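You operate a simulated robot arm through the tools that you are given. There is no shell and no other tool. Be economical: measure what you need, move in short steps, check, and stop when the job is done.

The job below is to be done with a simulated robot arm. You get a single attempt, and the scene is never put back.

Task
Wipe the gauge table clean, then set the gauge on the silver block.
Fine: Wipe with the grey pad; measure the block, press the blue button beside the display, swing the arm aside; pad and block go back.

Only the result counts: the job must be done as asked and must still hold three seconds after the hand-in. Knocking over, shifting, dropping, spilling or breaking anything else fails it.

Robot
A 7-joint arm with a two-finger parallel gripper, fixed in place. Base frame: the origin is at the foot of the arm, x ahead of it, y to its left, z up. Lengths are in m, angles in degrees, forces in N, time in s.
With the tool pointing down near the work surface it reaches from about 0.3 to 0.7 m from the base axis. Its first joint turns from -66.0 to 66.0 degrees. Payload 1.57 kg.
The tool frame sits at the grasp point between the pads (the TCP): z along the fingers, y along the line on which they close. The tips reach 0.03 m beyond it. Largest opening 0.11 m; finger width 0.024, thickness 0.012; the body of the gripper, 0.048 by 0.112 m, starts 0.078 m behind the TCP.
Orientation is told as [roll, pitch, yaw] about the base's x, y, z axes, in that order, counted from this pose: with the fingers straight down and closing along the base's y, the tool's x points along the base's -x, its y along +y and its z along -z.

Tools
- The arm moves only by the tool send_rows. Its arguments are lists of equal length, an entry for each row: "xyz": the shift along the tool's x, y, z in m, a list of three; "rotation": the turn, a rotation vector about the tool's x, y, z in degrees, a list of three; "jaw": the closure, from 0 (fully open) to 1 (shut). In form: {"xyz": [[dx, dy, dz], ...], "rotation": [[ax, ay, az], ...], "jaw": [jaw, ...]}. A call has 1 to 10 rows; each row shifts and turns the commanded pose from where the row before left it, along the tool's axes as they then stand. Each row takes 0.2 s and may step no farther than 0.05 m and 8.6 degrees from the row before; otherwise, or with a gripper value out of range, the whole call is refused. A pose out of reach is approached as far as the arm can. The call stops where the force on the tool passes 70 N (or 10 N more than at its start, if that is more) or the arm is blocked; 0.2 s more then pass. Each finger travels about 0.108 m/s and halts on what it meets, pressing with about 43 N; the grip force reading is that of the motor and also rises with nothing between the fingers. The clock runs only during rows and for 0.2 s after the last one: add rows that do not move to give the fingers time. It gives the time, the measured TCP pose, the force on the tool (base axes), the opening and the grip force at its end, in the units of the frame above (readings bear some noise).
- Cameras (640 x 400 px; columns grow to the right, rows downward): "scene" is fixed at [0.1688, -0.395, 1.4062]; the picture's right is [0.74, -0.67, 0.00], its down [-0.39, -0.44, -0.81] and it looks along [0.54, 0.60, -0.59] (base axes); focal length 311 px, centre (320, 200). "wrist" rides on the gripper at [0.07, 0.016, -0.141] in the tool frame; the picture's right is [-0.23, 0.97, 0.00], its down [-0.86, -0.20, -0.48] and it looks along [-0.47, -0.11, 0.88] (tool axes); focal length 222 px, centre (320, 200). There is no depth. A picture from a camera that has moved, and an enlarged one, comes with that camera's place and axes in the base frame and with its lens.
- capture(camera): a new picture of that camera. No time passes.
- enlarge(camera, box): a new picture of the part [left, top, right, bottom] of that camera's present view, enlarged. No time passes.
- finish_job(): hands the job in; it is judged then, once.

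Go step by step. Nothing tells you positions but the pictures and the camera data: compare them with the known pose of the tool, close in by small moves and look again before you grip or let go. The budget is 120 turns and 68 pictures, counting those below and the enlarged ones. Unless the task says otherwise, let go and move clear before handing in, and close with one line.

The tools are called after "Call:" as name(argument=value, ...) on one line, values as JSON. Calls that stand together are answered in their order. send_rows: Moves the arm, as the interface text tells. Its arguments: {"type":"object","properties":{"xyz":{"type":"array","items":{"type":"array","items":{"type":"number"}}},"rotation":{"type":"array","items":{"type":"array","items":{"type":"number"}}},"jaw":{"type":"array","items":{"type":"number"}}},"required":["xyz","rotation","jaw"]} The other tools are called the same way: capture (camera) takes a picture; enlarge (camera, box) takes an enlarged picture of a part of a camera's view; finish_job () hands the job in.

At the start:

```text
clock: 0.0
eef_pos: [0.3903, -0.0488, 1.0676]
tool_rot: [0.0, 0.0, 0.0]
force: [0.5, -0.5, 0.5]
gripper_width: 0.1098
finger_force: 0.0
```

scene: 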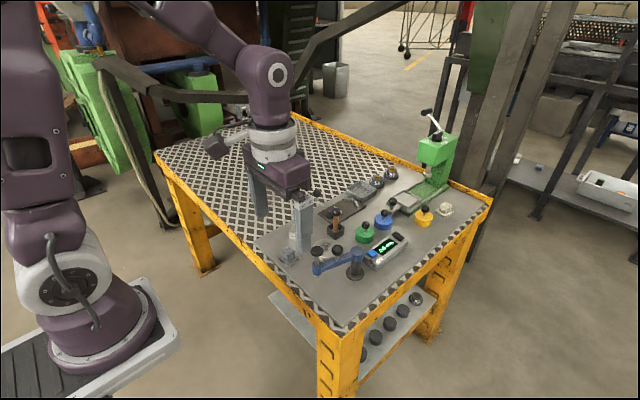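
wrist: 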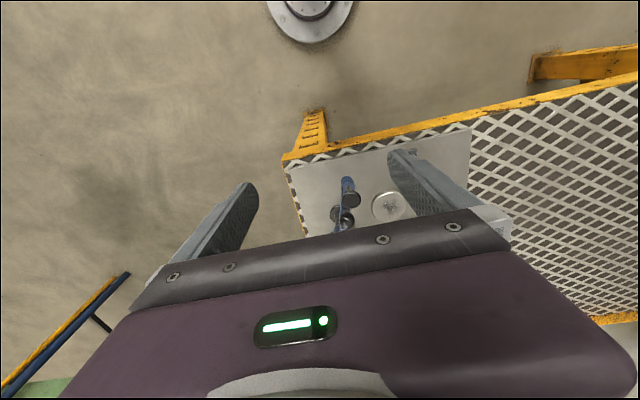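

The scene shows a table with several small items, a display and a blue arm on a post. I'll enlarge the work area to identify them.

Call:
enlarge(camera="scene", box=[250, 180, 410, 300])

Call:
enlarge(camera="scene", box=[340, 140, 500, 260])

```text
3.33 times, centred on (330, 240) of scene
camera zoom: at [0.1688, -0.395, 1.4062], right [0.74, -0.67, 0.0], down [-0.39, -0.44, -0.81], along [0.54, 0.6, -0.59], focal length 1036 px, centre (287, 67)
```

zoom: 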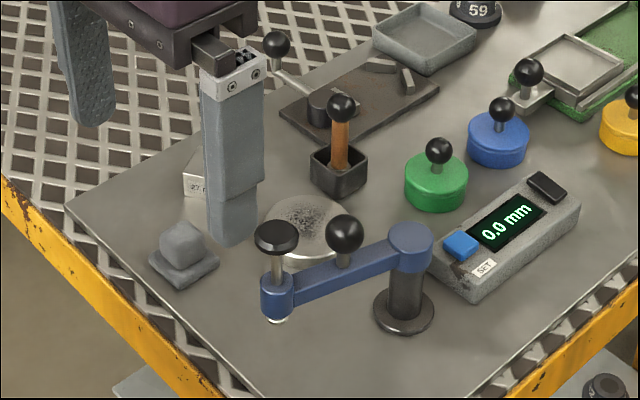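

```text
3.33 times, centred on (420, 200) of scene
camera zoom: at [0.1688, -0.395, 1.4062], right [0.74, -0.67, 0.0], down [-0.39, -0.44, -0.81], along [0.54, 0.6, -0.59], focal length 1036 px, centre (-13, 200)
```

zoom: 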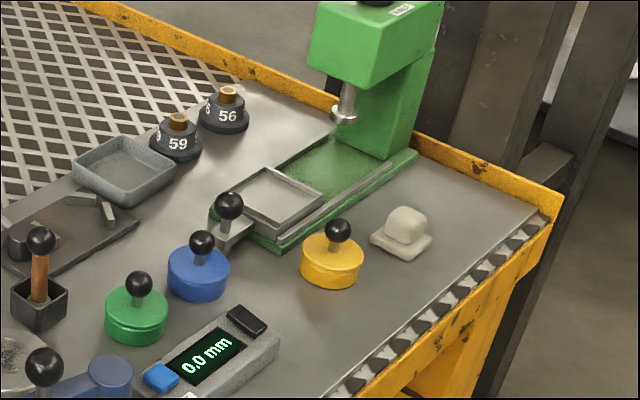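

The gauge is the blue swing arm on a post, with a round table (smudged) at about (0.595, 0.055). The grey pad is at about (0.497, 0.095), and the block with "27" is hidden behind the finger. I'll move forward at height to get a clear view.

Call:
send_rows(xyz=[[-0.045, 0.0, 0], [-0.045, 0.02, 0], [-0.045, 0.03, 0], [-0.045, 0.04, 0], [0, 0, 0]], rotation=[[0, 0, 0], [0, 0, 0], [0, 0, 0], [0, 0, 0], [0, 0, 0]], jaw=[0, 0, 0, 0, 0])

Call:
capture(camera="wrist")

Call:
enlarge(camera="scene", box=[250, 180, 410, 300])

```text
refused: row 3 steps farther than a row can; nothing moved
```

```text
63 pictures are left
camera wrist: at [0.3208, -0.0316, 1.2101], right [0.23, 0.97, 0.0], down [0.86, -0.2, 0.48], along [0.47, -0.11, -0.88], focal length 222 px, centre (320, 200)
```

wrist: 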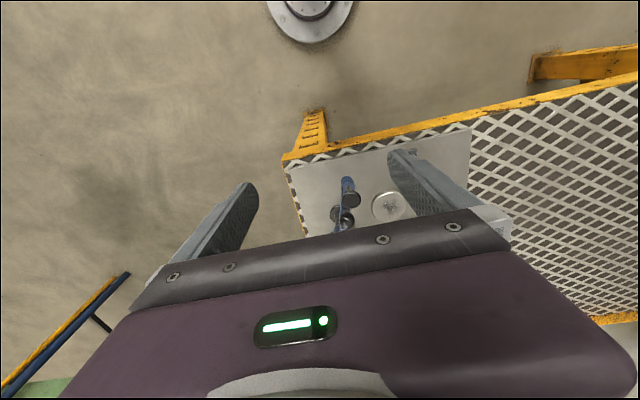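

```text
3.33 times, centred on (330, 240) of scene
camera zoom: at [0.1688, -0.395, 1.4062], right [0.74, -0.67, 0.0], down [-0.39, -0.44, -0.81], along [0.54, 0.6, -0.59], focal length 1036 px, centre (287, 67)
```

zoom: 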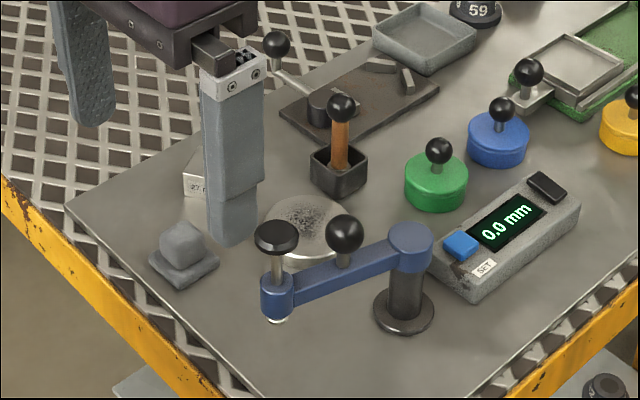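

The move was refused because one row was too long, so I'll retry with smaller steps.

Call:
send_rows(xyz=[[-0.04, 0.02, 0], [-0.04, 0.02, 0], [-0.04, 0.02, 0], [-0.04, 0.02, 0], [-0.02, 0.02, 0], [0, 0, 0]], rotation=[[0, 0, 0], [0, 0, 0], [0, 0, 0], [0, 0, 0], [0, 0, 0], [0, 0, 0]], jaw=[0, 0, 0, 0, 0, 0])

```text
clock: 1.4
eef_pos: [0.5681, 0.0546, 1.0649]
tool_rot: [-0.1, 0.0, 0.0]
force: [-0.1, 0.1, 0.2]
gripper_width: 0.1098
finger_force: 0.1
```

Now the tool is over the work area; I'll look with both cameras.

Call:
capture(camera="wrist")

Call:
enlarge(camera="scene", box=[250, 180, 410, 300])

```text
61 pictures are left
camera wrist: at [0.4985, 0.07, 1.2074], right [0.23, 0.97, 0.0], down [0.86, -0.2, 0.48], along [0.47, -0.11, -0.88], focal length 222 px, centre (320, 200)
```

wrist: 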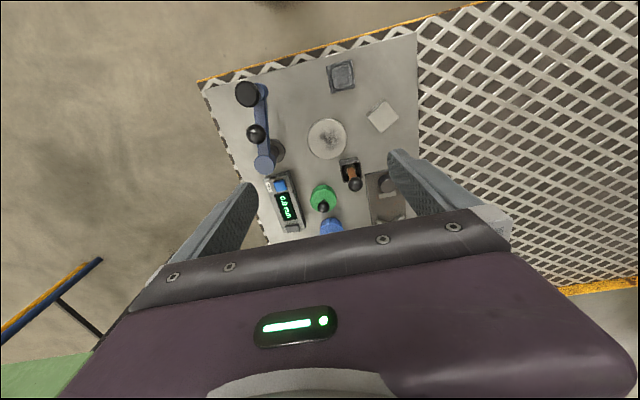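

```text
3.33 times, centred on (330, 240) of scene
camera zoom: at [0.1689, -0.395, 1.4062], right [0.74, -0.67, 0.0], down [-0.39, -0.44, -0.81], along [0.54, 0.6, -0.59], focal length 1036 px, centre (287, 67)
```

zoom: 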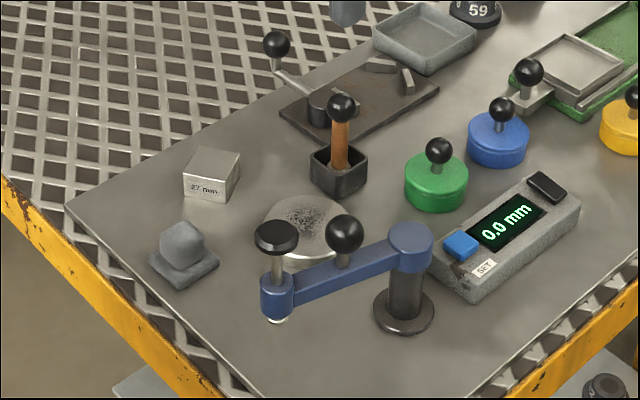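

Call:
enlarge(camera="wrist", box=[200, 40, 420, 180])

Call:
enlarge(camera="scene", box=[290, 210, 350, 260])

```text
2.86 times, centred on (310, 110) of wrist
camera zoom: at [0.4985, 0.07, 1.2074], right [0.23, 0.97, 0.0], down [0.86, -0.2, 0.48], along [0.47, -0.11, -0.88], focal length 635 px, centre (349, 457)
```

zoom: 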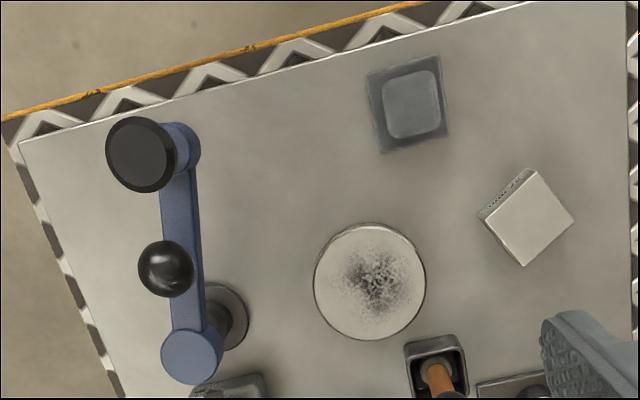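

```text
8.00 times, centred on (320, 235) of scene
camera zoom: at [0.1689, -0.395, 1.4062], right [0.74, -0.67, 0.0], down [-0.39, -0.44, -0.81], along [0.54, 0.6, -0.59], focal length 2486 px, centre (320, -80)
```

zoom: 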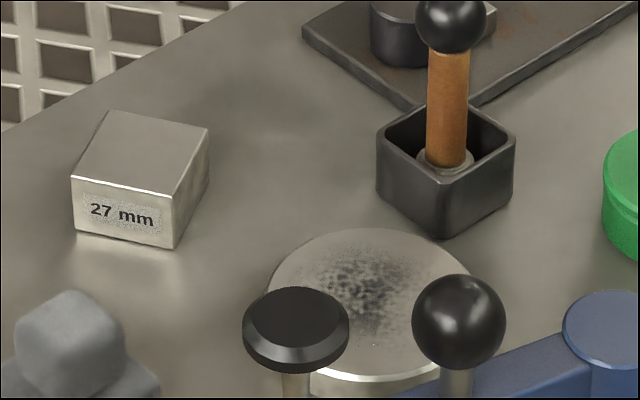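

The silver block (27 mm, turned about 33°) is near (0.579, 0.160), and the disc is near (0.596, 0.058) with dirt on top. The grey pad is near (0.503, 0.102). I'll hover over the pad first.

Call:
send_rows(xyz=[[0.02, 0.012, 0.035], [0.02, 0.012, 0.035], [0.015, 0.012, 0.035], [0.01, 0.011, 0.035], [0, 0, 0.025], [0, 0, 0]], rotation=[[0, 0, 0], [0, 0, 0], [0, 0, 0], [0, 0, 0], [0, 0, 0], [0, 0, 0]], jaw=[0.5, 0.5, 0.5, 0.5, 0.5, 0.5])

```text
clock: 2.8
eef_pos: [0.5041, 0.0974, 0.9036]
tool_rot: [0.0, 0.0, 0.0]
force: [0.1, -0.3, -0.2]
gripper_width: 0.0552
finger_force: 0.0
```

Call:
capture(camera="wrist")

Call:
enlarge(camera="scene", box=[260, 190, 340, 250])

```text
57 pictures are left
camera wrist: at [0.4356, 0.1154, 1.0443], right [0.23, 0.97, 0.0], down [0.85, -0.2, 0.48], along [0.47, -0.11, -0.88], focal length 222 px, centre (320, 200)
```

wrist: 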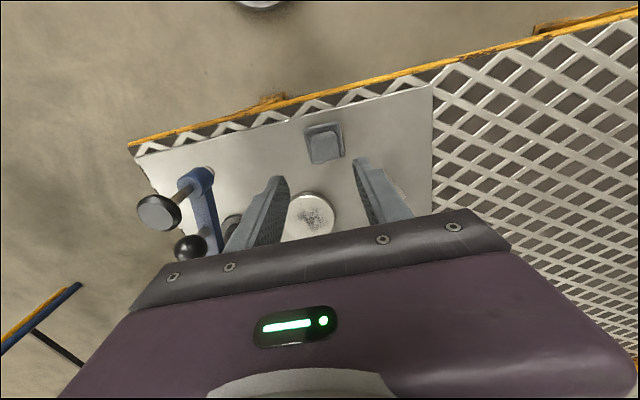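

```text
6.67 times, centred on (300, 220) of scene
camera zoom: at [0.1688, -0.395, 1.4062], right [0.74, -0.67, 0.0], down [-0.39, -0.44, -0.81], along [0.54, 0.6, -0.59], focal length 2072 px, centre (453, 67)
```

zoom: 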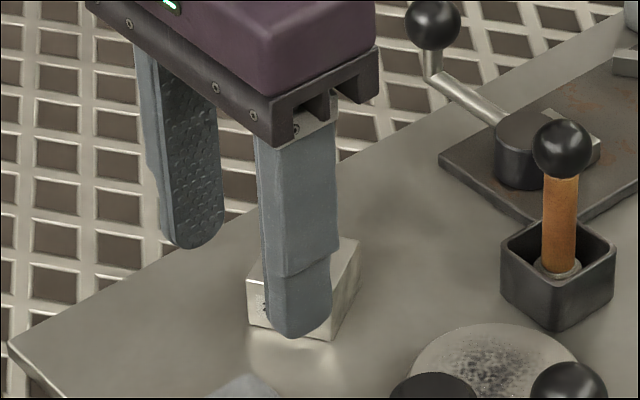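

Call:
enlarge(camera="wrist", box=[270, 100, 370, 170])

```text
5.71 times, centred on (320, 135) of wrist
camera zoom: at [0.4356, 0.1154, 1.0443], right [0.23, 0.97, 0.0], down [0.85, -0.2, 0.48], along [0.47, -0.11, -0.88], focal length 1269 px, centre (320, 571)
```

zoom: 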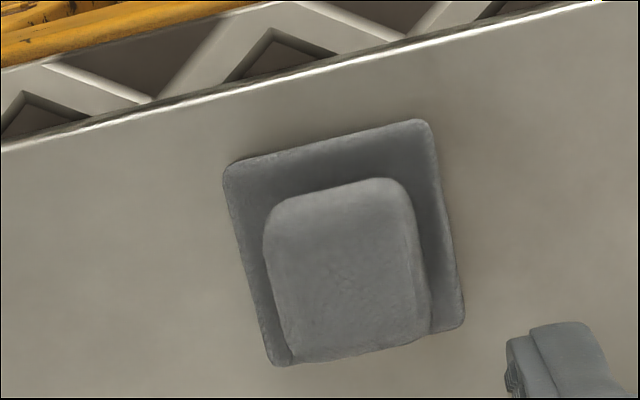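

The pad centre is about (0.502, 0.1055), aligned with the axes, and its knob is about 0.03 wide. I'll descend around the knob.

Call:
send_rows(xyz=[[0.001, 0.008, 0.02], [0, 0, 0.03], [0, 0, 0.02], [0, 0, 0.01], [0, 0, 0]], rotation=[[0, 0, 0], [0, 0, 0], [0, 0, 0], [0, 0, 0], [0, 0, 0]], jaw=[0.5, 0.5, 0.5, 0.5, 0.5])

```text
clock: 4.0
eef_pos: [0.503, 0.1077, 0.8244]
tool_rot: [-0.1, 0.0, 0.0]
force: [0.4, 0.2, -0.7]
gripper_width: 0.0549
finger_force: 0.1
```

Call:
enlarge(camera="wrist", box=[220, 80, 420, 220])

Call:
enlarge(camera="scene", box=[260, 210, 340, 270])

```text
2.86 times, centred on (320, 150) of wrist
camera zoom: at [0.4341, 0.1232, 0.9656], right [0.23, 0.97, 0.0], down [0.86, -0.2, 0.48], along [0.47, -0.11, -0.88], focal length 635 px, centre (320, 343)
```

zoom: 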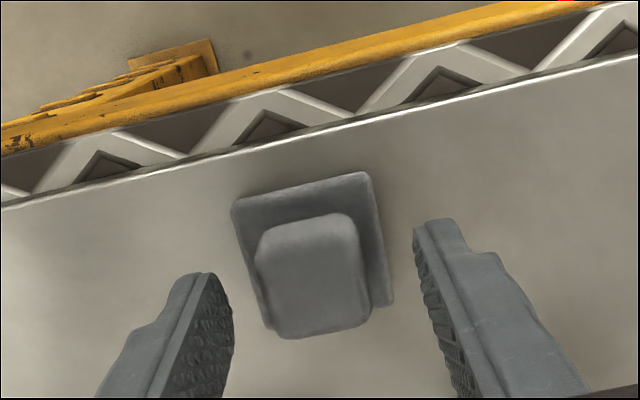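

```text
6.67 times, centred on (300, 240) of scene
camera zoom: at [0.1688, -0.395, 1.4062], right [0.74, -0.67, 0.0], down [-0.39, -0.44, -0.81], along [0.54, 0.6, -0.59], focal length 2072 px, centre (453, -67)
```

zoom: 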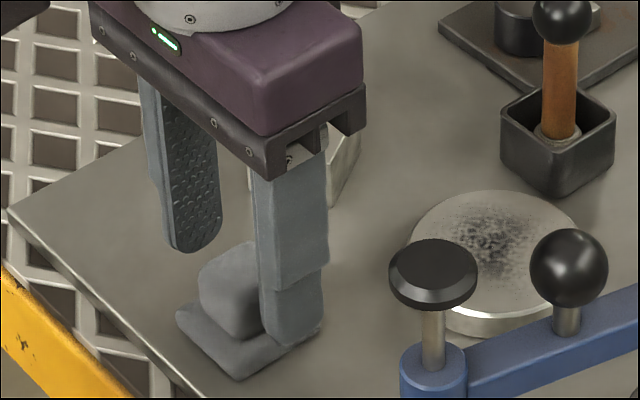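

Fingers straddle the knob; I'll centre by 2.5 mm, lower a little and close.

Call:
send_rows(xyz=[[0.001, -0.0025, 0.004], [0, 0, 0], [0, 0, 0], [0, 0, 0], [0, 0, 0]], rotation=[[0, 0, 0], [0, 0, 0], [0, 0, 0], [0, 0, 0], [0, 0, 0]], jaw=[0.5, 0.8, 0.9, 0.9, 0.9])

```text
clock: 5.2
eef_pos: [0.5024, 0.1041, 0.8192]
tool_rot: [-0.1, 0.0, 0.0]
force: [1.0, 0.5, 0.6]
gripper_width: 0.0292
finger_force: 39.0
```

Pad gripped. I'll lift it and carry it over the disc.

Call:
send_rows(xyz=[[0, 0, -0.025], [0, 0, -0.02], [-0.035, -0.015, 0], [-0.035, -0.018, 0], [-0.0235, -0.013, 0], [0, 0, 0]], rotation=[[0, 0, 0], [0, 0, 0], [0, 0, 0], [0, 0, 0], [0, 0, 0], [0, 0, 0]], jaw=[0.9, 0.9, 0.9, 0.9, 0.9, 0.9])

```text
clock: 6.6
eef_pos: [0.5957, 0.0603, 0.8641]
tool_rot: [0.0, 0.1, 0.0]
force: [-0.2, 1.5, 0.3]
gripper_width: 0.011
finger_force: 0.1
```

The opening went down to 0.011, so the pad seems to have slipped out. I'll look.

Call:
capture(camera="wrist")

Call:
enlarge(camera="scene", box=[250, 180, 410, 300])

```text
52 pictures are left
camera wrist: at [0.5266, 0.0762, 1.0059], right [0.23, 0.97, 0.0], down [0.86, -0.2, 0.48], along [0.47, -0.11, -0.88], focal length 222 px, centre (320, 200)
```

wrist: 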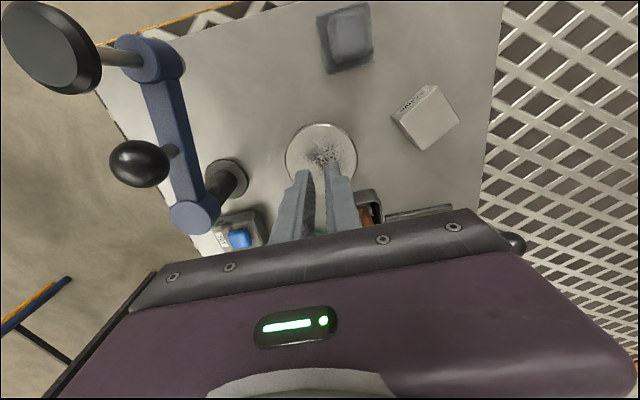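

```text
3.33 times, centred on (330, 240) of scene
camera zoom: at [0.1688, -0.395, 1.4062], right [0.74, -0.67, 0.0], down [-0.39, -0.44, -0.81], along [0.54, 0.6, -0.59], focal length 1036 px, centre (287, 67)
```

zoom: 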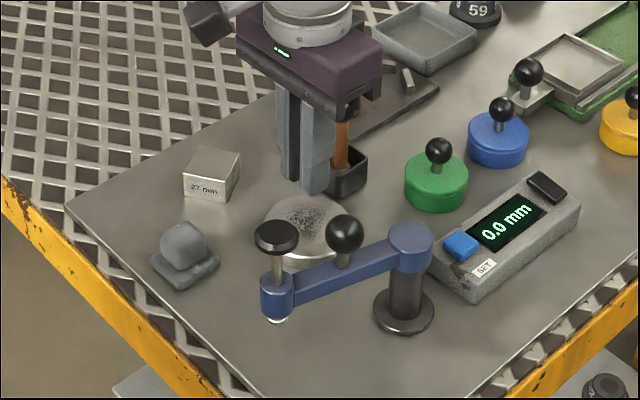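

The pad is still in its place; I only caught the rounded top. I'll go back and grip lower.

Call:
send_rows(xyz=[[0.0235, 0.013, 0], [0.035, 0.018, 0], [0.0357, 0.0135, 0], [0, 0, 0.02], [0, 0, 0.02], [0, 0, 0.005], [0, 0, 0]], rotation=[[0, 0, 0], [0, 0, 0], [0, 0, 0], [0, 0, 0], [0, 0, 0], [0, 0, 0], [0, 0, 0]], jaw=[0.9, 0.7, 0.5, 0.5, 0.5, 0.5, 0.5])

```text
clock: 8.2
eef_pos: [0.5027, 0.1041, 0.8186]
tool_rot: [0.0, 0.0, 0.0]
force: [-0.2, 0.4, -0.5]
gripper_width: 0.055
finger_force: 0.1
```

Call:
enlarge(camera="wrist", box=[220, 80, 420, 220])

Call:
enlarge(camera="scene", box=[280, 225, 330, 265])

```text
2.86 times, centred on (320, 150) of wrist
camera zoom: at [0.4335, 0.1198, 0.9609], right [0.23, 0.97, 0.0], down [0.86, -0.2, 0.48], along [0.47, -0.11, -0.88], focal length 635 px, centre (320, 343)
```

zoom: 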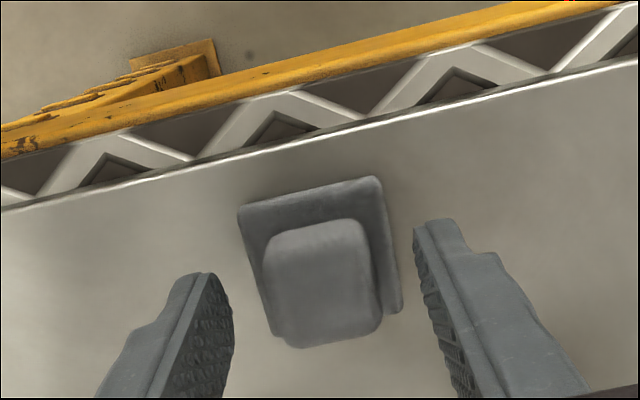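

```text
10.00 times, centred on (305, 245) of scene
camera zoom: at [0.1688, -0.395, 1.4062], right [0.74, -0.67, 0.0], down [-0.39, -0.44, -0.81], along [0.54, 0.6, -0.59], focal length 3108 px, centre (470, -250)
```

zoom: 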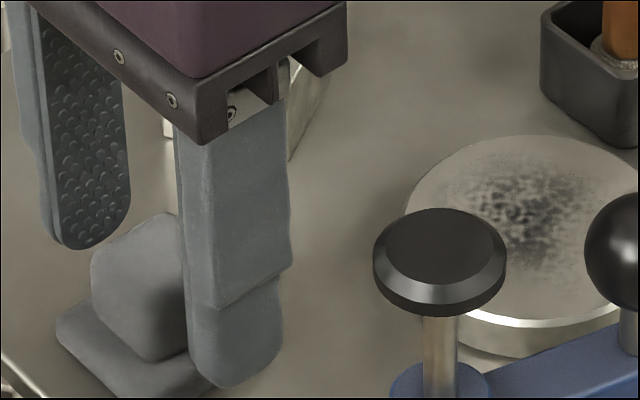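

The pad is centred; I just need to grip lower. I'll go down 6 mm and close.

Call:
send_rows(xyz=[[0.001, 0, 0.003], [0, 0, 0.003], [0, 0, 0], [0, 0, 0], [0, 0, 0], [0, 0, 0]], rotation=[[0, 0, 0], [0, 0, 0], [0, 0, 0], [0, 0, 0], [0, 0, 0], [0, 0, 0]], jaw=[0.5, 0.5, 0.7, 0.9, 0.9, 0.9])

```text
clock: 9.6
eef_pos: [0.5016, 0.1028, 0.8142]
tool_rot: [0.0, 0.1, 0.0]
force: [0.7, -1.4, 0.8]
gripper_width: 0.029
finger_force: 38.7
```

Call:
send_rows(xyz=[[0, 0, -0.01], [0, 0, -0.015], [0, 0, -0.015], [0, 0, 0]], rotation=[[0, 0, 0], [0, 0, 0], [0, 0, 0], [0, 0, 0]], jaw=[0.9, 0.9, 0.9, 0.9])

```text
clock: 10.6
eef_pos: [0.5016, 0.1032, 0.8537]
tool_rot: [0.1, 0.0, 0.0]
force: [0.4, 0.0, -0.6]
gripper_width: 0.0289
finger_force: 38.4
```

Held this time (home pose is TCP (0.5016, 0.103, 0.814)). I'll carry it over the disc.

Call:
send_rows(xyz=[[-0.035, -0.015, 0], [-0.035, -0.018, 0], [-0.0245, -0.012, 0], [0, 0, 0.01], [0, 0, 0]], rotation=[[0, 0, 0], [0, 0, 0], [0, 0, 0], [0, 0, 0], [0, 0, 0]], jaw=[0.9, 0.9, 0.9, 0.9, 0.9])

```text
clock: 11.8
eef_pos: [0.5956, 0.0565, 0.842]
tool_rot: [0.0, -0.1, -0.1]
force: [0.4, -0.5, 0.2]
gripper_width: 0.029
finger_force: 38.7
```

Call:
capture(camera="wrist")

Call:
enlarge(camera="scene", box=[290, 205, 350, 255])

```text
48 pictures are left
camera wrist: at [0.5267, 0.0738, 0.9844], right [0.23, 0.97, 0.0], down [0.86, -0.2, 0.48], along [0.47, -0.11, -0.88], focal length 222 px, centre (320, 200)
```

wrist: 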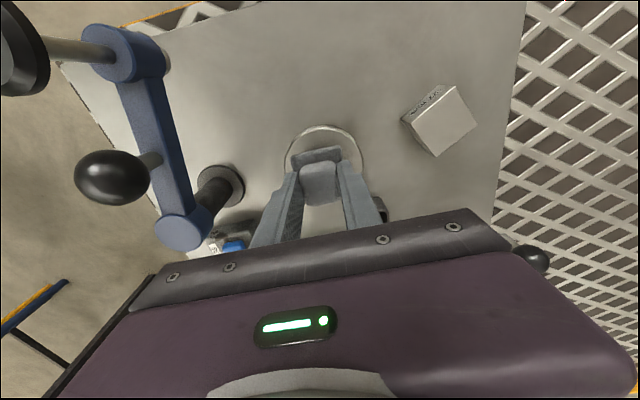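

```text
8.00 times, centred on (320, 230) of scene
camera zoom: at [0.1688, -0.395, 1.4062], right [0.74, -0.67, 0.0], down [-0.39, -0.44, -0.81], along [0.54, 0.6, -0.59], focal length 2486 px, centre (320, -40)
```

zoom: 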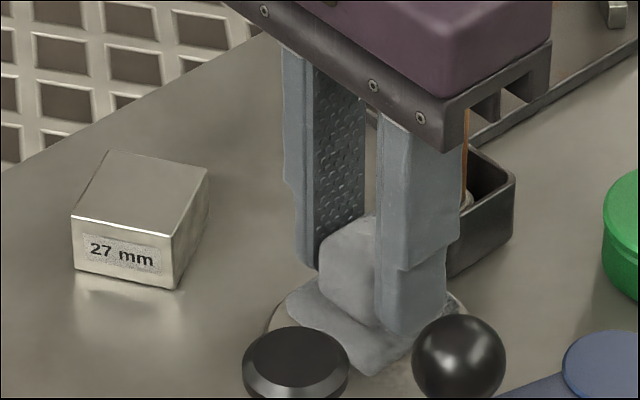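

Call:
send_rows(xyz=[[0, 0.003, 0.004], [0, 0, 0.003], [0, 0, 0.003], [0, 0, 0]], rotation=[[0, 0, 0], [0, 0, 0], [0, 0, 0], [0, 0, 0]], jaw=[0.9, 0.9, 0.9, 0.9])

```text
clock: 12.8
eef_pos: [0.5951, 0.0598, 0.8326]
tool_rot: [0.0, -0.1, 0.0]
force: [-0.2, 0.3, -1.2]
gripper_width: 0.0286
finger_force: 38.8
```

Call:
send_rows(xyz=[[0, 0, 0.002], [0, 0, 0.002], [0, 0, 0]], rotation=[[0, 0, 0], [0, 0, 0], [0, 0, 0]], jaw=[0.9, 0.9, 0.9])

```text
clock: 13.6
eef_pos: [0.5961, 0.0613, 0.8292]
tool_rot: [0.0, 0.0, 0.0]
force: [0.6, -0.1, -0.5]
gripper_width: 0.0288
finger_force: 38.9
```

No contact yet; I'll lower further in small steps.

Call:
send_rows(xyz=[[0, 0, 0.002], [0, 0, 0]], rotation=[[0, 0, 0], [0, 0, 0]], jaw=[0.9, 0.9])

```text
clock: 14.2
eef_pos: [0.5955, 0.0619, 0.8284]
tool_rot: [0.0, -0.1, 0.0]
force: [-5.2, -0.7, 21.7]
gripper_width: 0.0287
finger_force: 38.6
```

Contact at about 22 N. I'll wipe in small strokes covering the disc.

Call:
send_rows(xyz=[[0.014, -0.002, -0.0005], [0, 0.014, 0], [-0.014, 0, 0], [-0.014, 0, 0], [0, -0.014, 0], [0, -0.014, 0], [0.014, 0, 0], [0.014, 0, 0], [0, 0.014, 0], [-0.014, 0, 0]], rotation=[[0, 0, 0], [0, 0, 0], [0, 0, 0], [0, 0, 0], [0, 0, 0], [0, 0, 0], [0, 0, 0], [0, 0, 0], [0, 0, 0], [0, 0, 0]], jaw=[0.9, 0.9, 0.9, 0.9, 0.9, 0.9, 0.9, 0.9, 0.9, 0.9])

```text
clock: 16.4
eef_pos: [0.5916, 0.0589, 0.8287]
tool_rot: [0.0, 0.2, -0.1]
force: [-20.1, -2.2, 44.2]
gripper_width: 0.029
finger_force: 38.6
```

Call:
send_rows(xyz=[[0, 0, -0.015], [0.025, 0.015, -0.015], [0.025, 0.015, 0], [0, 0, 0]], rotation=[[0, 0, 0], [0, 0, 0], [0, 0, 0], [0, 0, 0]], jaw=[0.9, 0.9, 0.9, 0.9])

Call:
enlarge(camera="scene", box=[290, 205, 350, 255])

Call:
capture(camera="wrist")

```text
clock: 17.4
eef_pos: [0.5451, 0.089, 0.8579]
tool_rot: [0.0, 0.0, 0.0]
force: [0.6, 0.1, 0.0]
gripper_width: 0.0289
finger_force: 39.0
```

```text
8.00 times, centred on (320, 230) of scene
camera zoom: at [0.1688, -0.395, 1.4062], right [0.74, -0.67, 0.0], down [-0.39, -0.44, -0.81], along [0.54, 0.6, -0.59], focal length 2486 px, centre (320, -40)
```

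zoom: 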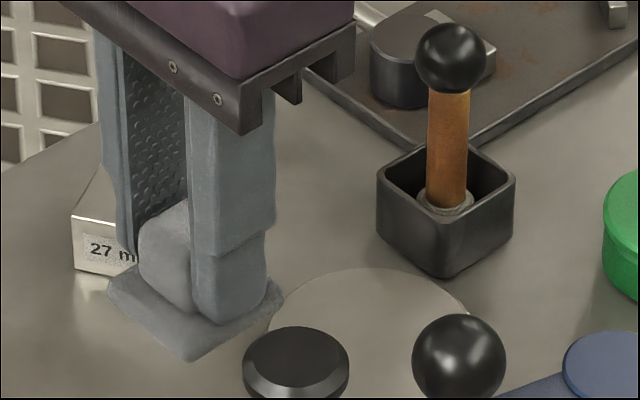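

```text
45 pictures are left
camera wrist: at [0.4757, 0.1063, 0.9996], right [0.23, 0.97, 0.0], down [0.86, -0.2, 0.48], along [0.47, -0.11, -0.88], focal length 222 px, centre (320, 200)
```

wrist: 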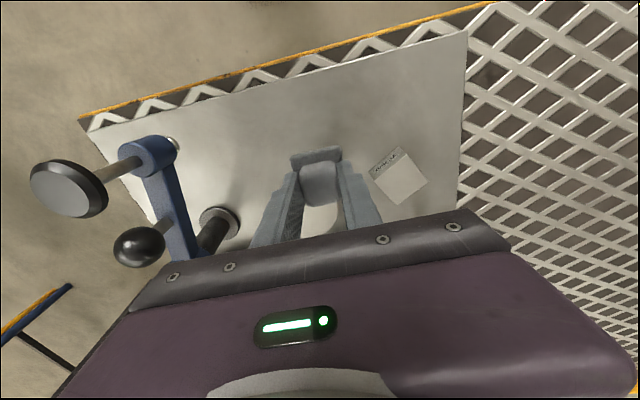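

The disc looks clean. I'll take the pad back above its place, checking that it didn't shift in the grip.

Call:
send_rows(xyz=[[0.022, 0.007, 0], [0.0215, 0.007, 0.01], [0, 0, 0.02], [0, 0, 0]], rotation=[[0, 0, 0], [0, 0, 0], [0, 0, 0], [0, 0, 0]], jaw=[0.9, 0.9, 0.9, 0.9])

Call:
enlarge(camera="wrist", box=[220, 80, 420, 220])

```text
clock: 18.4
eef_pos: [0.5026, 0.1037, 0.8289]
tool_rot: [0.0, 0.0, 0.0]
force: [0.3, -0.1, 0.0]
gripper_width: 0.0288
finger_force: 39.1
```

```text
2.86 times, centred on (320, 150) of wrist
camera zoom: at [0.4327, 0.1202, 0.9702], right [0.23, 0.97, 0.0], down [0.85, -0.2, 0.48], along [0.47, -0.11, -0.88], focal length 635 px, centre (320, 343)
```

zoom: 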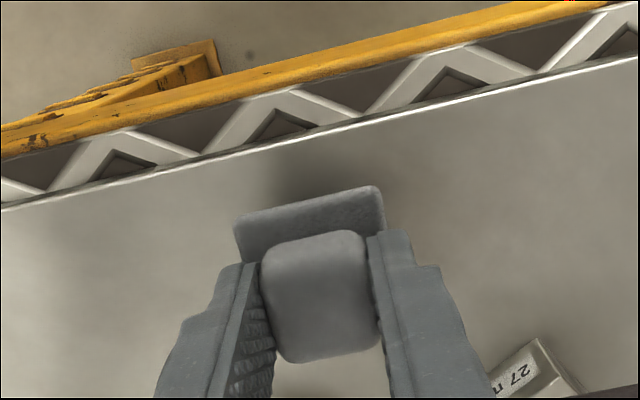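

The pad is unshifted in the grip. I'll lower it to its place and release.

Call:
send_rows(xyz=[[0.001, -0.0005, 0.007], [0, 0, 0.005], [0, 0, 0.002], [0, 0, 0]], rotation=[[0, 0, 0], [0, 0, 0], [0, 0, 0], [0, 0, 0]], jaw=[0.9, 0.9, 0.9, 0.9])

```text
clock: 19.4
eef_pos: [0.5014, 0.1017, 0.8126]
tool_rot: [0.0, 0.0, 0.0]
force: [-0.4, 0.1, -0.1]
gripper_width: 0.029
finger_force: 38.7
```

Call:
send_rows(xyz=[[0, 0.001, 0.0012], [0, 0, 0]], rotation=[[0, 0, 0], [0, 0, 0]], jaw=[0.9, 0.9])

```text
clock: 20.0
eef_pos: [0.5012, 0.1027, 0.8135]
tool_rot: [0.0, 0.0, 0.0]
force: [-1.4, -1.0, 6.6]
gripper_width: 0.0289
finger_force: 38.9
```

Pad is back on the table. I'll release it and rise.

Call:
send_rows(xyz=[[0, 0, 0], [0, 0, 0], [0, 0, -0.03], [0, 0, -0.04], [0, 0, 0]], rotation=[[0, 0, 0], [0, 0, 0], [0, 0, 0], [0, 0, 0], [0, 0, 0]], jaw=[0.6, 0.5, 0.5, 0.5, 0.5])

Call:
send_rows(xyz=[[-0.02, 0.014, 0], [-0.02, 0.014, 0], [-0.02, 0.014, 0], [-0.017, 0.014, 0], [0, 0, 0], [0, 0, 0]], rotation=[[0, 0, 0], [0, 0, 0], [0, 0, -8.25], [0, 0, -8.25], [0, 0, -8.25], [0, 0, -8.25]], jaw=[0.4, 0.35, 0.3, 0.3, 0.3, 0.3])

Call:
capture(camera="wrist")

Call:
enlarge(camera="scene", box=[260, 190, 360, 270])

```text
clock: 21.2
eef_pos: [0.5026, 0.1036, 0.8843]
tool_rot: [0.1, 0.1, 0.0]
force: [0.8, 0.2, -0.2]
gripper_width: 0.055
finger_force: 0.0
```

```text
clock: 22.6
eef_pos: [0.576, 0.1603, 0.8838]
tool_rot: [0.0, -0.1, 33.0]
force: [-0.2, -0.1, 0.6]
gripper_width: 0.0769
finger_force: 0.0
```

```text
43 pictures are left
camera wrist: at [0.5093, 0.1367, 1.025], right [-0.34, 0.94, 0.0], down [0.83, 0.3, 0.48], along [0.45, 0.16, -0.88], focal length 222 px, centre (320, 200)
```

wrist: 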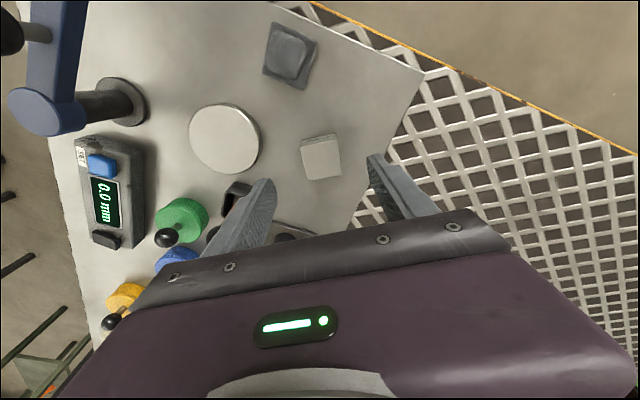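

```text
5.00 times, centred on (310, 230) of scene
camera zoom: at [0.1688, -0.395, 1.4062], right [0.74, -0.67, 0.0], down [-0.39, -0.44, -0.81], along [0.54, 0.6, -0.59], focal length 1554 px, centre (370, 50)
```

zoom: 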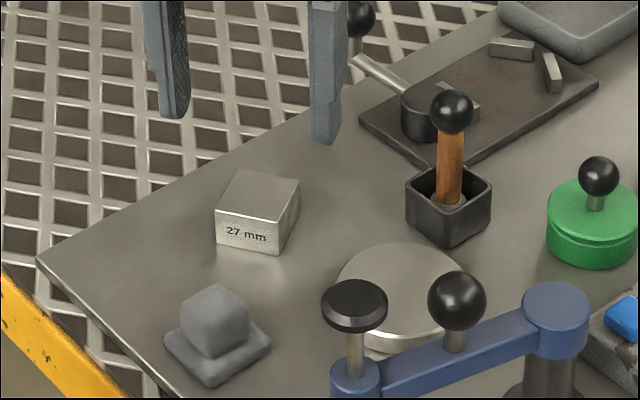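

Disc is clean. I'll refine the block position with a close view.

Call:
enlarge(camera="wrist", box=[260, 110, 400, 200])

```text
4.44 times, centred on (330, 155) of wrist
camera zoom: at [0.5093, 0.1367, 1.025], right [-0.34, 0.94, 0.0], down [0.83, 0.3, 0.48], along [0.45, 0.16, -0.88], focal length 987 px, centre (276, 400)
```

zoom: 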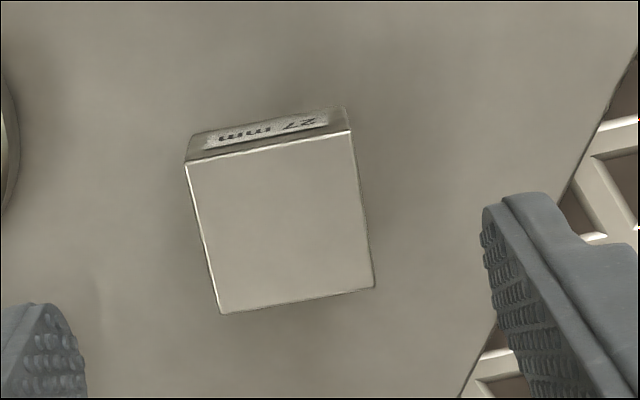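

The block is 38 mm square, centred about (0.5787, 0.1625) and turned about 31°. I'll align and descend.

Call:
send_rows(xyz=[[-0.0035, 0.0004, 0.02], [0, 0, 0.025], [0, 0, 0.02], [0, 0, 0.009], [0, 0, 0]], rotation=[[0, 0, 1.5], [0, 0, 0], [0, 0, 0], [0, 0, 0], [0, 0, 0]], jaw=[0.35, 0.35, 0.35, 0.35, 0.35])

Call:
enlarge(camera="wrist", box=[220, 80, 420, 220])

```text
clock: 23.8
eef_pos: [0.5806, 0.1632, 0.8076]
tool_rot: [-0.1, 0.0, 31.5]
force: [0.6, -0.7, -0.4]
gripper_width: 0.0715
finger_force: 0.1
```

```text
2.86 times, centred on (320, 150) of wrist
camera zoom: at [0.5128, 0.141, 0.9502], right [-0.32, 0.95, 0.0], down [0.83, 0.28, 0.48], along [0.45, 0.15, -0.88], focal length 635 px, centre (320, 343)
```

zoom: 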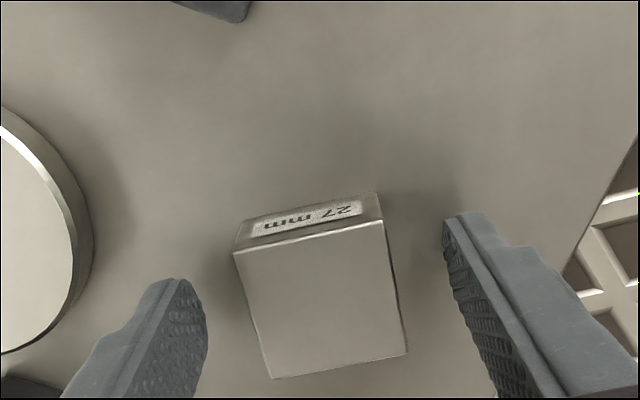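

Call:
send_rows(xyz=[[0, 0, 0], [0, 0, 0], [0, 0, 0], [0, 0, 0]], rotation=[[0, 0, 0], [0, 0, 0], [0, 0, 0], [0, 0, 0]], jaw=[0.6, 0.8, 0.8, 0.8])

```text
clock: 24.8
eef_pos: [0.5797, 0.1635, 0.8096]
tool_rot: [0.0, 0.0, 31.5]
force: [-0.3, -0.5, 0.4]
gripper_width: 0.0397
finger_force: 42.9
```

Block gripped (home TCP (0.580, 0.1633, 0.809), yaw 31.5°). I'll lift it and carry it over the disc centre (0.595, 0.060).

Call:
send_rows(xyz=[[0, 0, -0.015], [0, 0, -0.02], [0.0137, -0.032, 0], [0.0137, -0.032, 0], [0.0138, -0.0319, 0], [0, 0, 0.012], [0, 0, 0]], rotation=[[0, 0, 0], [0, 0, 0], [0, 0, 0], [0, 0, 0], [0, 0, 0], [0, 0, 0], [0, 0, 0]], jaw=[0.8, 0.8, 0.8, 0.8, 0.8, 0.8, 0.8])

Call:
enlarge(camera="wrist", box=[220, 80, 420, 220])

Call:
enlarge(camera="scene", box=[260, 190, 360, 270])

```text
clock: 26.4
eef_pos: [0.5929, 0.0603, 0.832]
tool_rot: [0.0, 0.0, 31.5]
force: [0.0, -0.1, -4.2]
gripper_width: 0.0396
finger_force: 43.1
```

```text
2.86 times, centred on (320, 150) of wrist
camera zoom: at [0.5262, 0.0379, 0.9729], right [-0.32, 0.95, 0.0], down [0.83, 0.28, 0.48], along [0.45, 0.15, -0.88], focal length 635 px, centre (320, 343)
```

zoom: 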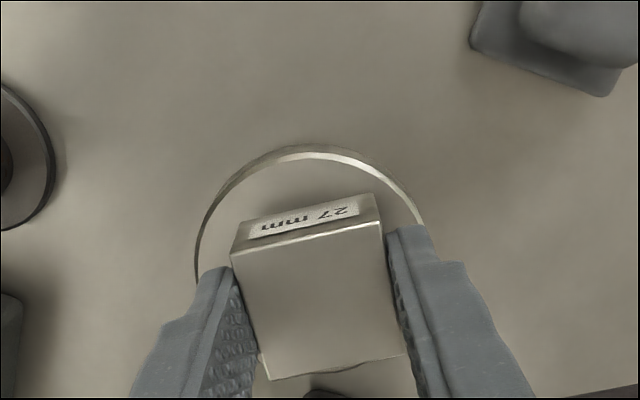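

```text
5.00 times, centred on (310, 230) of scene
camera zoom: at [0.1689, -0.395, 1.4062], right [0.74, -0.67, 0.0], down [-0.39, -0.44, -0.81], along [0.54, 0.6, -0.59], focal length 1554 px, centre (370, 50)
```

zoom: 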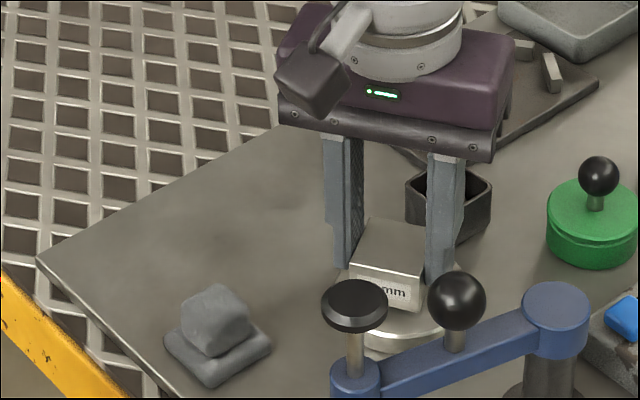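

Nearly centred over the disc. A 2 mm correction, then lower gently until contact.

Call:
send_rows(xyz=[[-0.0012, -0.0019, 0.003], [0, 0, 0.003], [0, 0, 0]], rotation=[[0, 0, 0], [0, 0, 0], [0, 0, 0]], jaw=[0.8, 0.8, 0.8])

Call:
send_rows(xyz=[[0, 0, 0.0015], [0, 0, 0]], rotation=[[0, 0, 0], [0, 0, 0]], jaw=[0.8, 0.8])

```text
clock: 27.2
eef_pos: [0.5948, 0.0592, 0.8263]
tool_rot: [0.0, -0.1, 31.5]
force: [-0.2, -0.4, -3.9]
gripper_width: 0.0395
finger_force: 43.0
```

```text
clock: 27.8
eef_pos: [0.595, 0.059, 0.8239]
tool_rot: [-0.1, 0.0, 31.4]
force: [0.4, -0.1, -2.5]
gripper_width: 0.0395
finger_force: 43.0
```

Call:
send_rows(xyz=[[0, 0, 0.001], [0, 0, 0]], rotation=[[0, 0, 0], [0, 0, 0]], jaw=[0.8, 0.8])

```text
clock: 28.4
eef_pos: [0.5959, 0.0589, 0.8231]
tool_rot: [-0.1, -0.2, 31.5]
force: [-6.4, -1.4, 22.9]
gripper_width: 0.0395
finger_force: 43.2
```

Block is seated on the disc. I'll release, rise and look at the swing arm.

Call:
send_rows(xyz=[[0, 0, 0], [0, 0, 0], [0, 0, -0.03], [0, 0, -0.04], [0, 0, -0.04], [0, 0, 0]], rotation=[[0, 0, 0], [0, 0, 0], [0, 0, 0], [0, 0, 0], [0, 0, 0], [0, 0, 0]], jaw=[0.55, 0.4, 0.4, 0.4, 0.4, 0.4])

Call:
enlarge(camera="scene", box=[300, 220, 370, 285])

Call:
capture(camera="wrist")

```text
clock: 29.8
eef_pos: [0.598, 0.0584, 0.9319]
tool_rot: [0.0, 0.0, 31.5]
force: [-0.1, -0.4, 0.8]
gripper_width: 0.066
finger_force: 0.0
```

```text
6.15 times, centred on (335, 252) of scene
camera zoom: at [0.1688, -0.395, 1.4062], right [0.74, -0.67, 0.0], down [-0.39, -0.44, -0.81], along [0.54, 0.6, -0.59], focal length 1913 px, centre (228, -123)
```

zoom: 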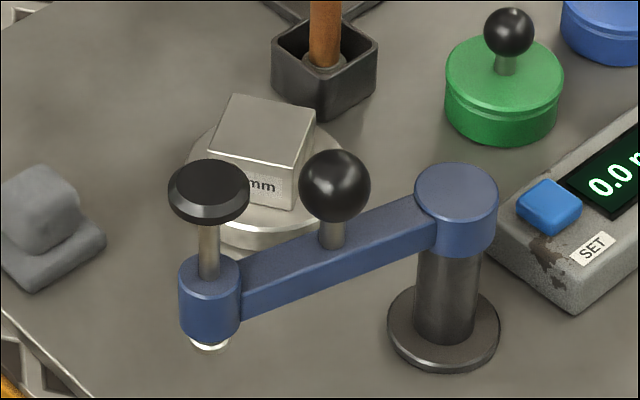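

```text
36 pictures are left
camera wrist: at [0.5299, 0.0358, 1.073], right [-0.32, 0.95, 0.0], down [0.83, 0.28, 0.48], along [0.45, 0.15, -0.88], focal length 222 px, centre (320, 200)
```

wrist: 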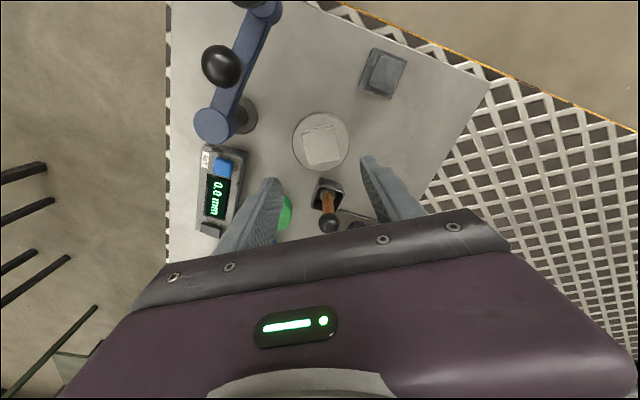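

The display still reads 0.0. The ball on the arm is at about (0.545, -0.038, 0.883) and the pivot about (0.596, -0.052). I'll rise, move over the ball and turn so the fingers close across the arm.

Call:
send_rows(xyz=[[0, 0, -0.03], [0.0319, -0.0182, 0], [0.0319, -0.0182, 0], [0.0319, -0.0182, 0], [0, 0, 0], [0, 0, 0]], rotation=[[0, 0, 0], [0, 0, 7.5], [0, 0, 0], [0, 0, 0], [0, 0, 0], [0, 0, 0]], jaw=[0.4, 0.4, 0.4, 0.4, 0.4, 0.4])

Call:
send_rows(xyz=[[0, 0, 0], [0, 0, 0], [0, 0, 0], [0, 0, 0], [0, 0, 0], [0, 0, 0], [0, 0, 0]], rotation=[[0, 0, 7.5], [0, 0, 7.5], [0, 0, 7.5], [0, 0, 7.5], [0, 0, 7.5], [0, 0, 7.5], [0, 0, 0]], jaw=[0.4, 0.4, 0.4, 0.4, 0.4, 0.4, 0.4])

Call:
capture(camera="wrist")

```text
clock: 31.2
eef_pos: [0.5364, -0.0326, 0.9625]
tool_rot: [0.0, -0.1, 24.0]
force: [-0.1, 0.4, 0.4]
gripper_width: 0.0661
finger_force: 0.0
```

```text
clock: 32.8
eef_pos: [0.5347, -0.0318, 0.964]
tool_rot: [0.0, 0.0, -21.2]
force: [-0.5, -0.1, 0.2]
gripper_width: 0.066
finger_force: 0.1
```

```text
35 pictures are left
camera wrist: at [0.4765, 0.0091, 1.105], right [0.56, 0.83, 0.0], down [0.73, -0.49, 0.48], along [0.4, -0.27, -0.88], focal length 222 px, centre (320, 200)
```

wrist: 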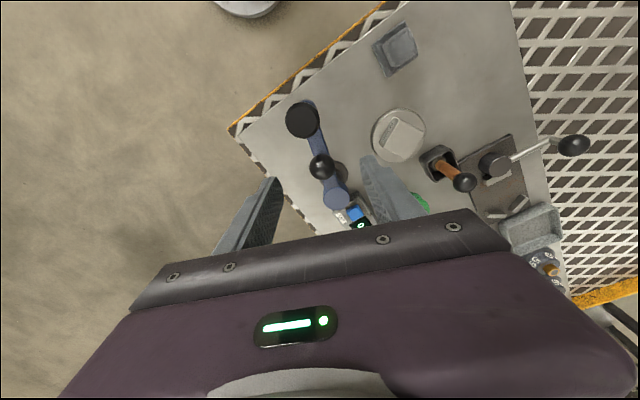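

The wrist view puts the ball at about (0.544, -0.0345), pivot (0.594, -0.047) and plunger (0.495, -0.020). I'll centre over the ball and come closer.

Call:
send_rows(xyz=[[-0.0097, 0.0008, 0.02], [0, 0, 0.02], [0, 0, 0]], rotation=[[0, 0, -5], [0, 0, 0], [0, 0, 0]], jaw=[0.4, 0.45, 0.45])

Call:
enlarge(camera="wrist", box=[220, 80, 420, 220])

Call:
enlarge(camera="scene", box=[300, 205, 380, 275])

```text
clock: 33.6
eef_pos: [0.5437, -0.0334, 0.924]
tool_rot: [0.0, 0.0, -16.1]
force: [0.5, -0.1, 0.0]
gripper_width: 0.0604
finger_force: 0.1
```

```text
2.86 times, centred on (320, 150) of wrist
camera zoom: at [0.4824, 0.0004, 1.0656], right [0.49, 0.87, 0.0], down [0.77, -0.43, 0.48], along [0.42, -0.23, -0.88], focal length 635 px, centre (320, 343)
```

zoom: 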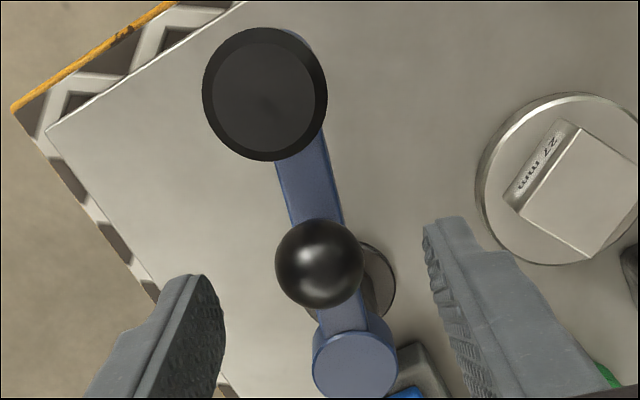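

```text
5.71 times, centred on (340, 240) of scene
camera zoom: at [0.1688, -0.395, 1.4062], right [0.74, -0.67, 0.0], down [-0.39, -0.44, -0.81], along [0.54, 0.6, -0.59], focal length 1776 px, centre (206, -29)
```

zoom: 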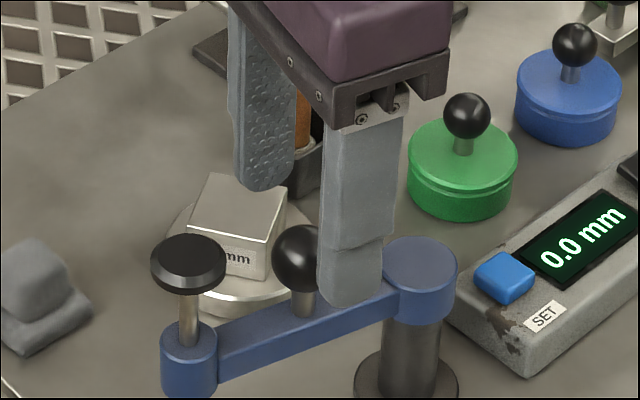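

Ball is centred between the fingers. I'll descend around it and close.

Call:
send_rows(xyz=[[-0.0012, 0, 0.015], [0, 0, 0.012], [0, 0, 0.006], [0, 0, 0]], rotation=[[0, 0, 0], [0, 0, 0], [0, 0, 0], [0, 0, 0]], jaw=[0.45, 0.45, 0.45, 0.45])

Call:
send_rows(xyz=[[0, 0, 0], [0, 0, 0], [0, 0, 0], [0, 0, 0]], rotation=[[0, 0, 0], [0, 0, 0], [0, 0, 0], [0, 0, 0]], jaw=[0.6, 0.8, 0.9, 0.9])

```text
clock: 34.6
eef_pos: [0.5447, -0.0353, 0.8888]
tool_rot: [0.0, 0.0, -16.0]
force: [-0.2, 0.7, -0.6]
gripper_width: 0.0607
finger_force: 0.0
```

```text
clock: 35.6
eef_pos: [0.5458, -0.0345, 0.8878]
tool_rot: [-0.1, 0.0, -16.0]
force: [-1.0, -0.6, -1.0]
gripper_width: 0.0273
finger_force: 37.6
```

Ball gripped. I'll swing clockwise about the pivot, half the way first.

Call:
send_rows(xyz=[[-0.0002, 0.0069, 0], [-0.0002, 0.0069, 0], [-0.0002, 0.0069, 0], [-0.0002, 0.0069, 0], [0, 0, 0]], rotation=[[0, 0, 8], [0, 0, 8], [0, 0, 8], [0, 0, 8], [0, 0, 0]], jaw=[0.9, 0.9, 0.9, 0.9, 0.9])

Call:
capture(camera="wrist")

Call:
enlarge(camera="scene", box=[290, 205, 370, 275])

```text
clock: 36.8
eef_pos: [0.5577, -0.0109, 0.8899]
tool_rot: [0.0, 0.1, -48.1]
force: [-0.4, 4.7, -14.0]
gripper_width: 0.0273
finger_force: 38.0
```

```text
32 pictures are left
camera wrist: at [0.5242, 0.0522, 1.0317], right [0.88, 0.48, 0.0], down [0.42, -0.77, 0.48], along [0.23, -0.42, -0.88], focal length 222 px, centre (320, 200)
```

wrist: 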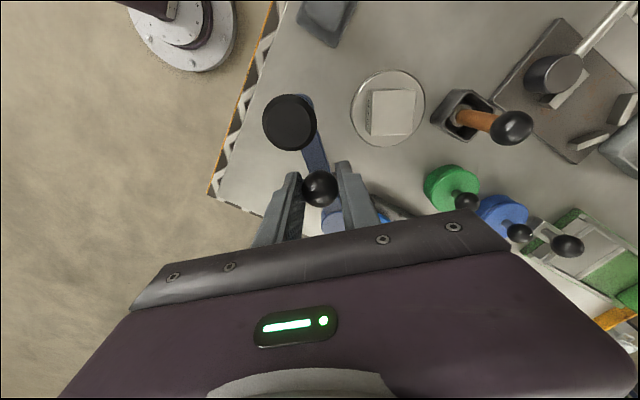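

```text
5.71 times, centred on (330, 240) of scene
camera zoom: at [0.1691, -0.3949, 1.4062], right [0.74, -0.67, 0.0], down [-0.39, -0.44, -0.81], along [0.54, 0.6, -0.59], focal length 1776 px, centre (263, -29)
```

zoom: 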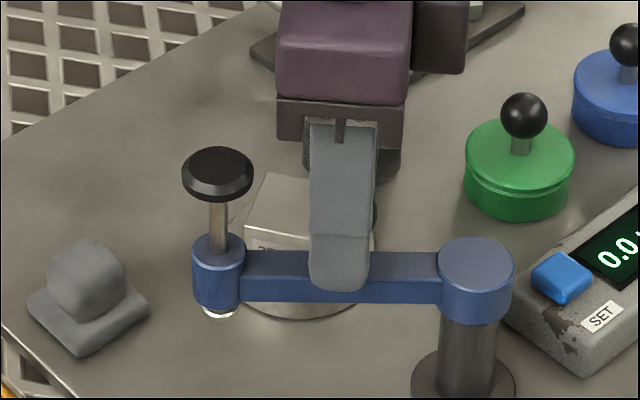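

Call:
send_rows(xyz=[[-0.0002, 0.0069, 0.0005], [-0.0002, 0.0069, 0.0005], [-0.0002, 0.0069, 0], [0, 0, 0]], rotation=[[0, 0, 8], [0, 0, 8], [0, 0, 8], [0, 0, 0]], jaw=[0.9, 0.9, 0.9, 0.9])

Call:
enlarge(camera="wrist", box=[240, 60, 440, 210])

Call:
enlarge(camera="scene", box=[290, 205, 370, 265])

```text
clock: 37.8
eef_pos: [0.5765, 0.0014, 0.8886]
tool_rot: [0.0, 0.0, -72.0]
force: [-8.4, 20.0, 20.3]
gripper_width: 0.0275
finger_force: 38.2
```

```text
2.67 times, centred on (340, 135) of wrist
camera zoom: at [0.5703, 0.0726, 1.0311], right [1.0, 0.08, 0.0], down [0.07, -0.88, 0.48], along [0.04, -0.48, -0.88], focal length 592 px, centre (267, 373)
```

zoom: 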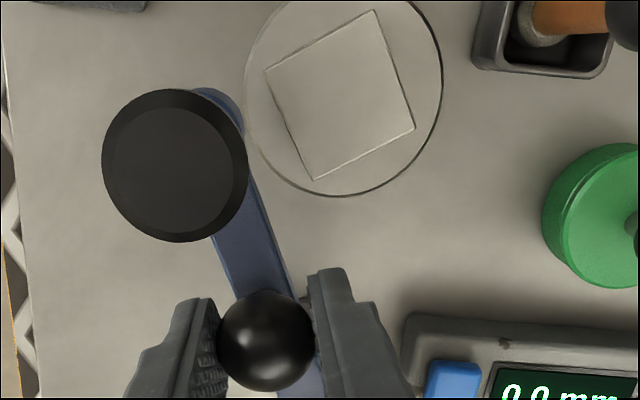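

```text
6.67 times, centred on (330, 235) of scene
camera zoom: at [0.1683, -0.3945, 1.4064], right [0.74, -0.67, 0.0], down [-0.39, -0.44, -0.81], along [0.54, 0.6, -0.59], focal length 2072 px, centre (253, -33)
```

zoom: 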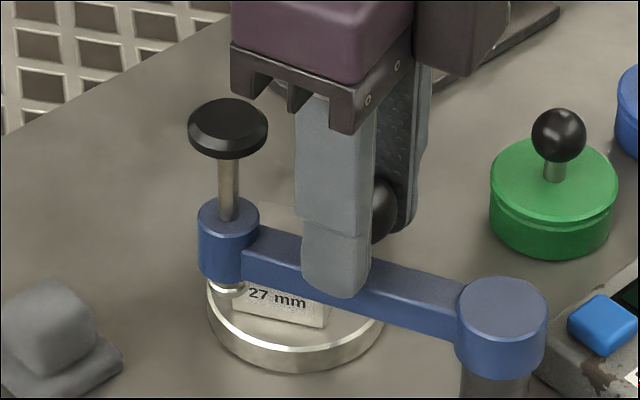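

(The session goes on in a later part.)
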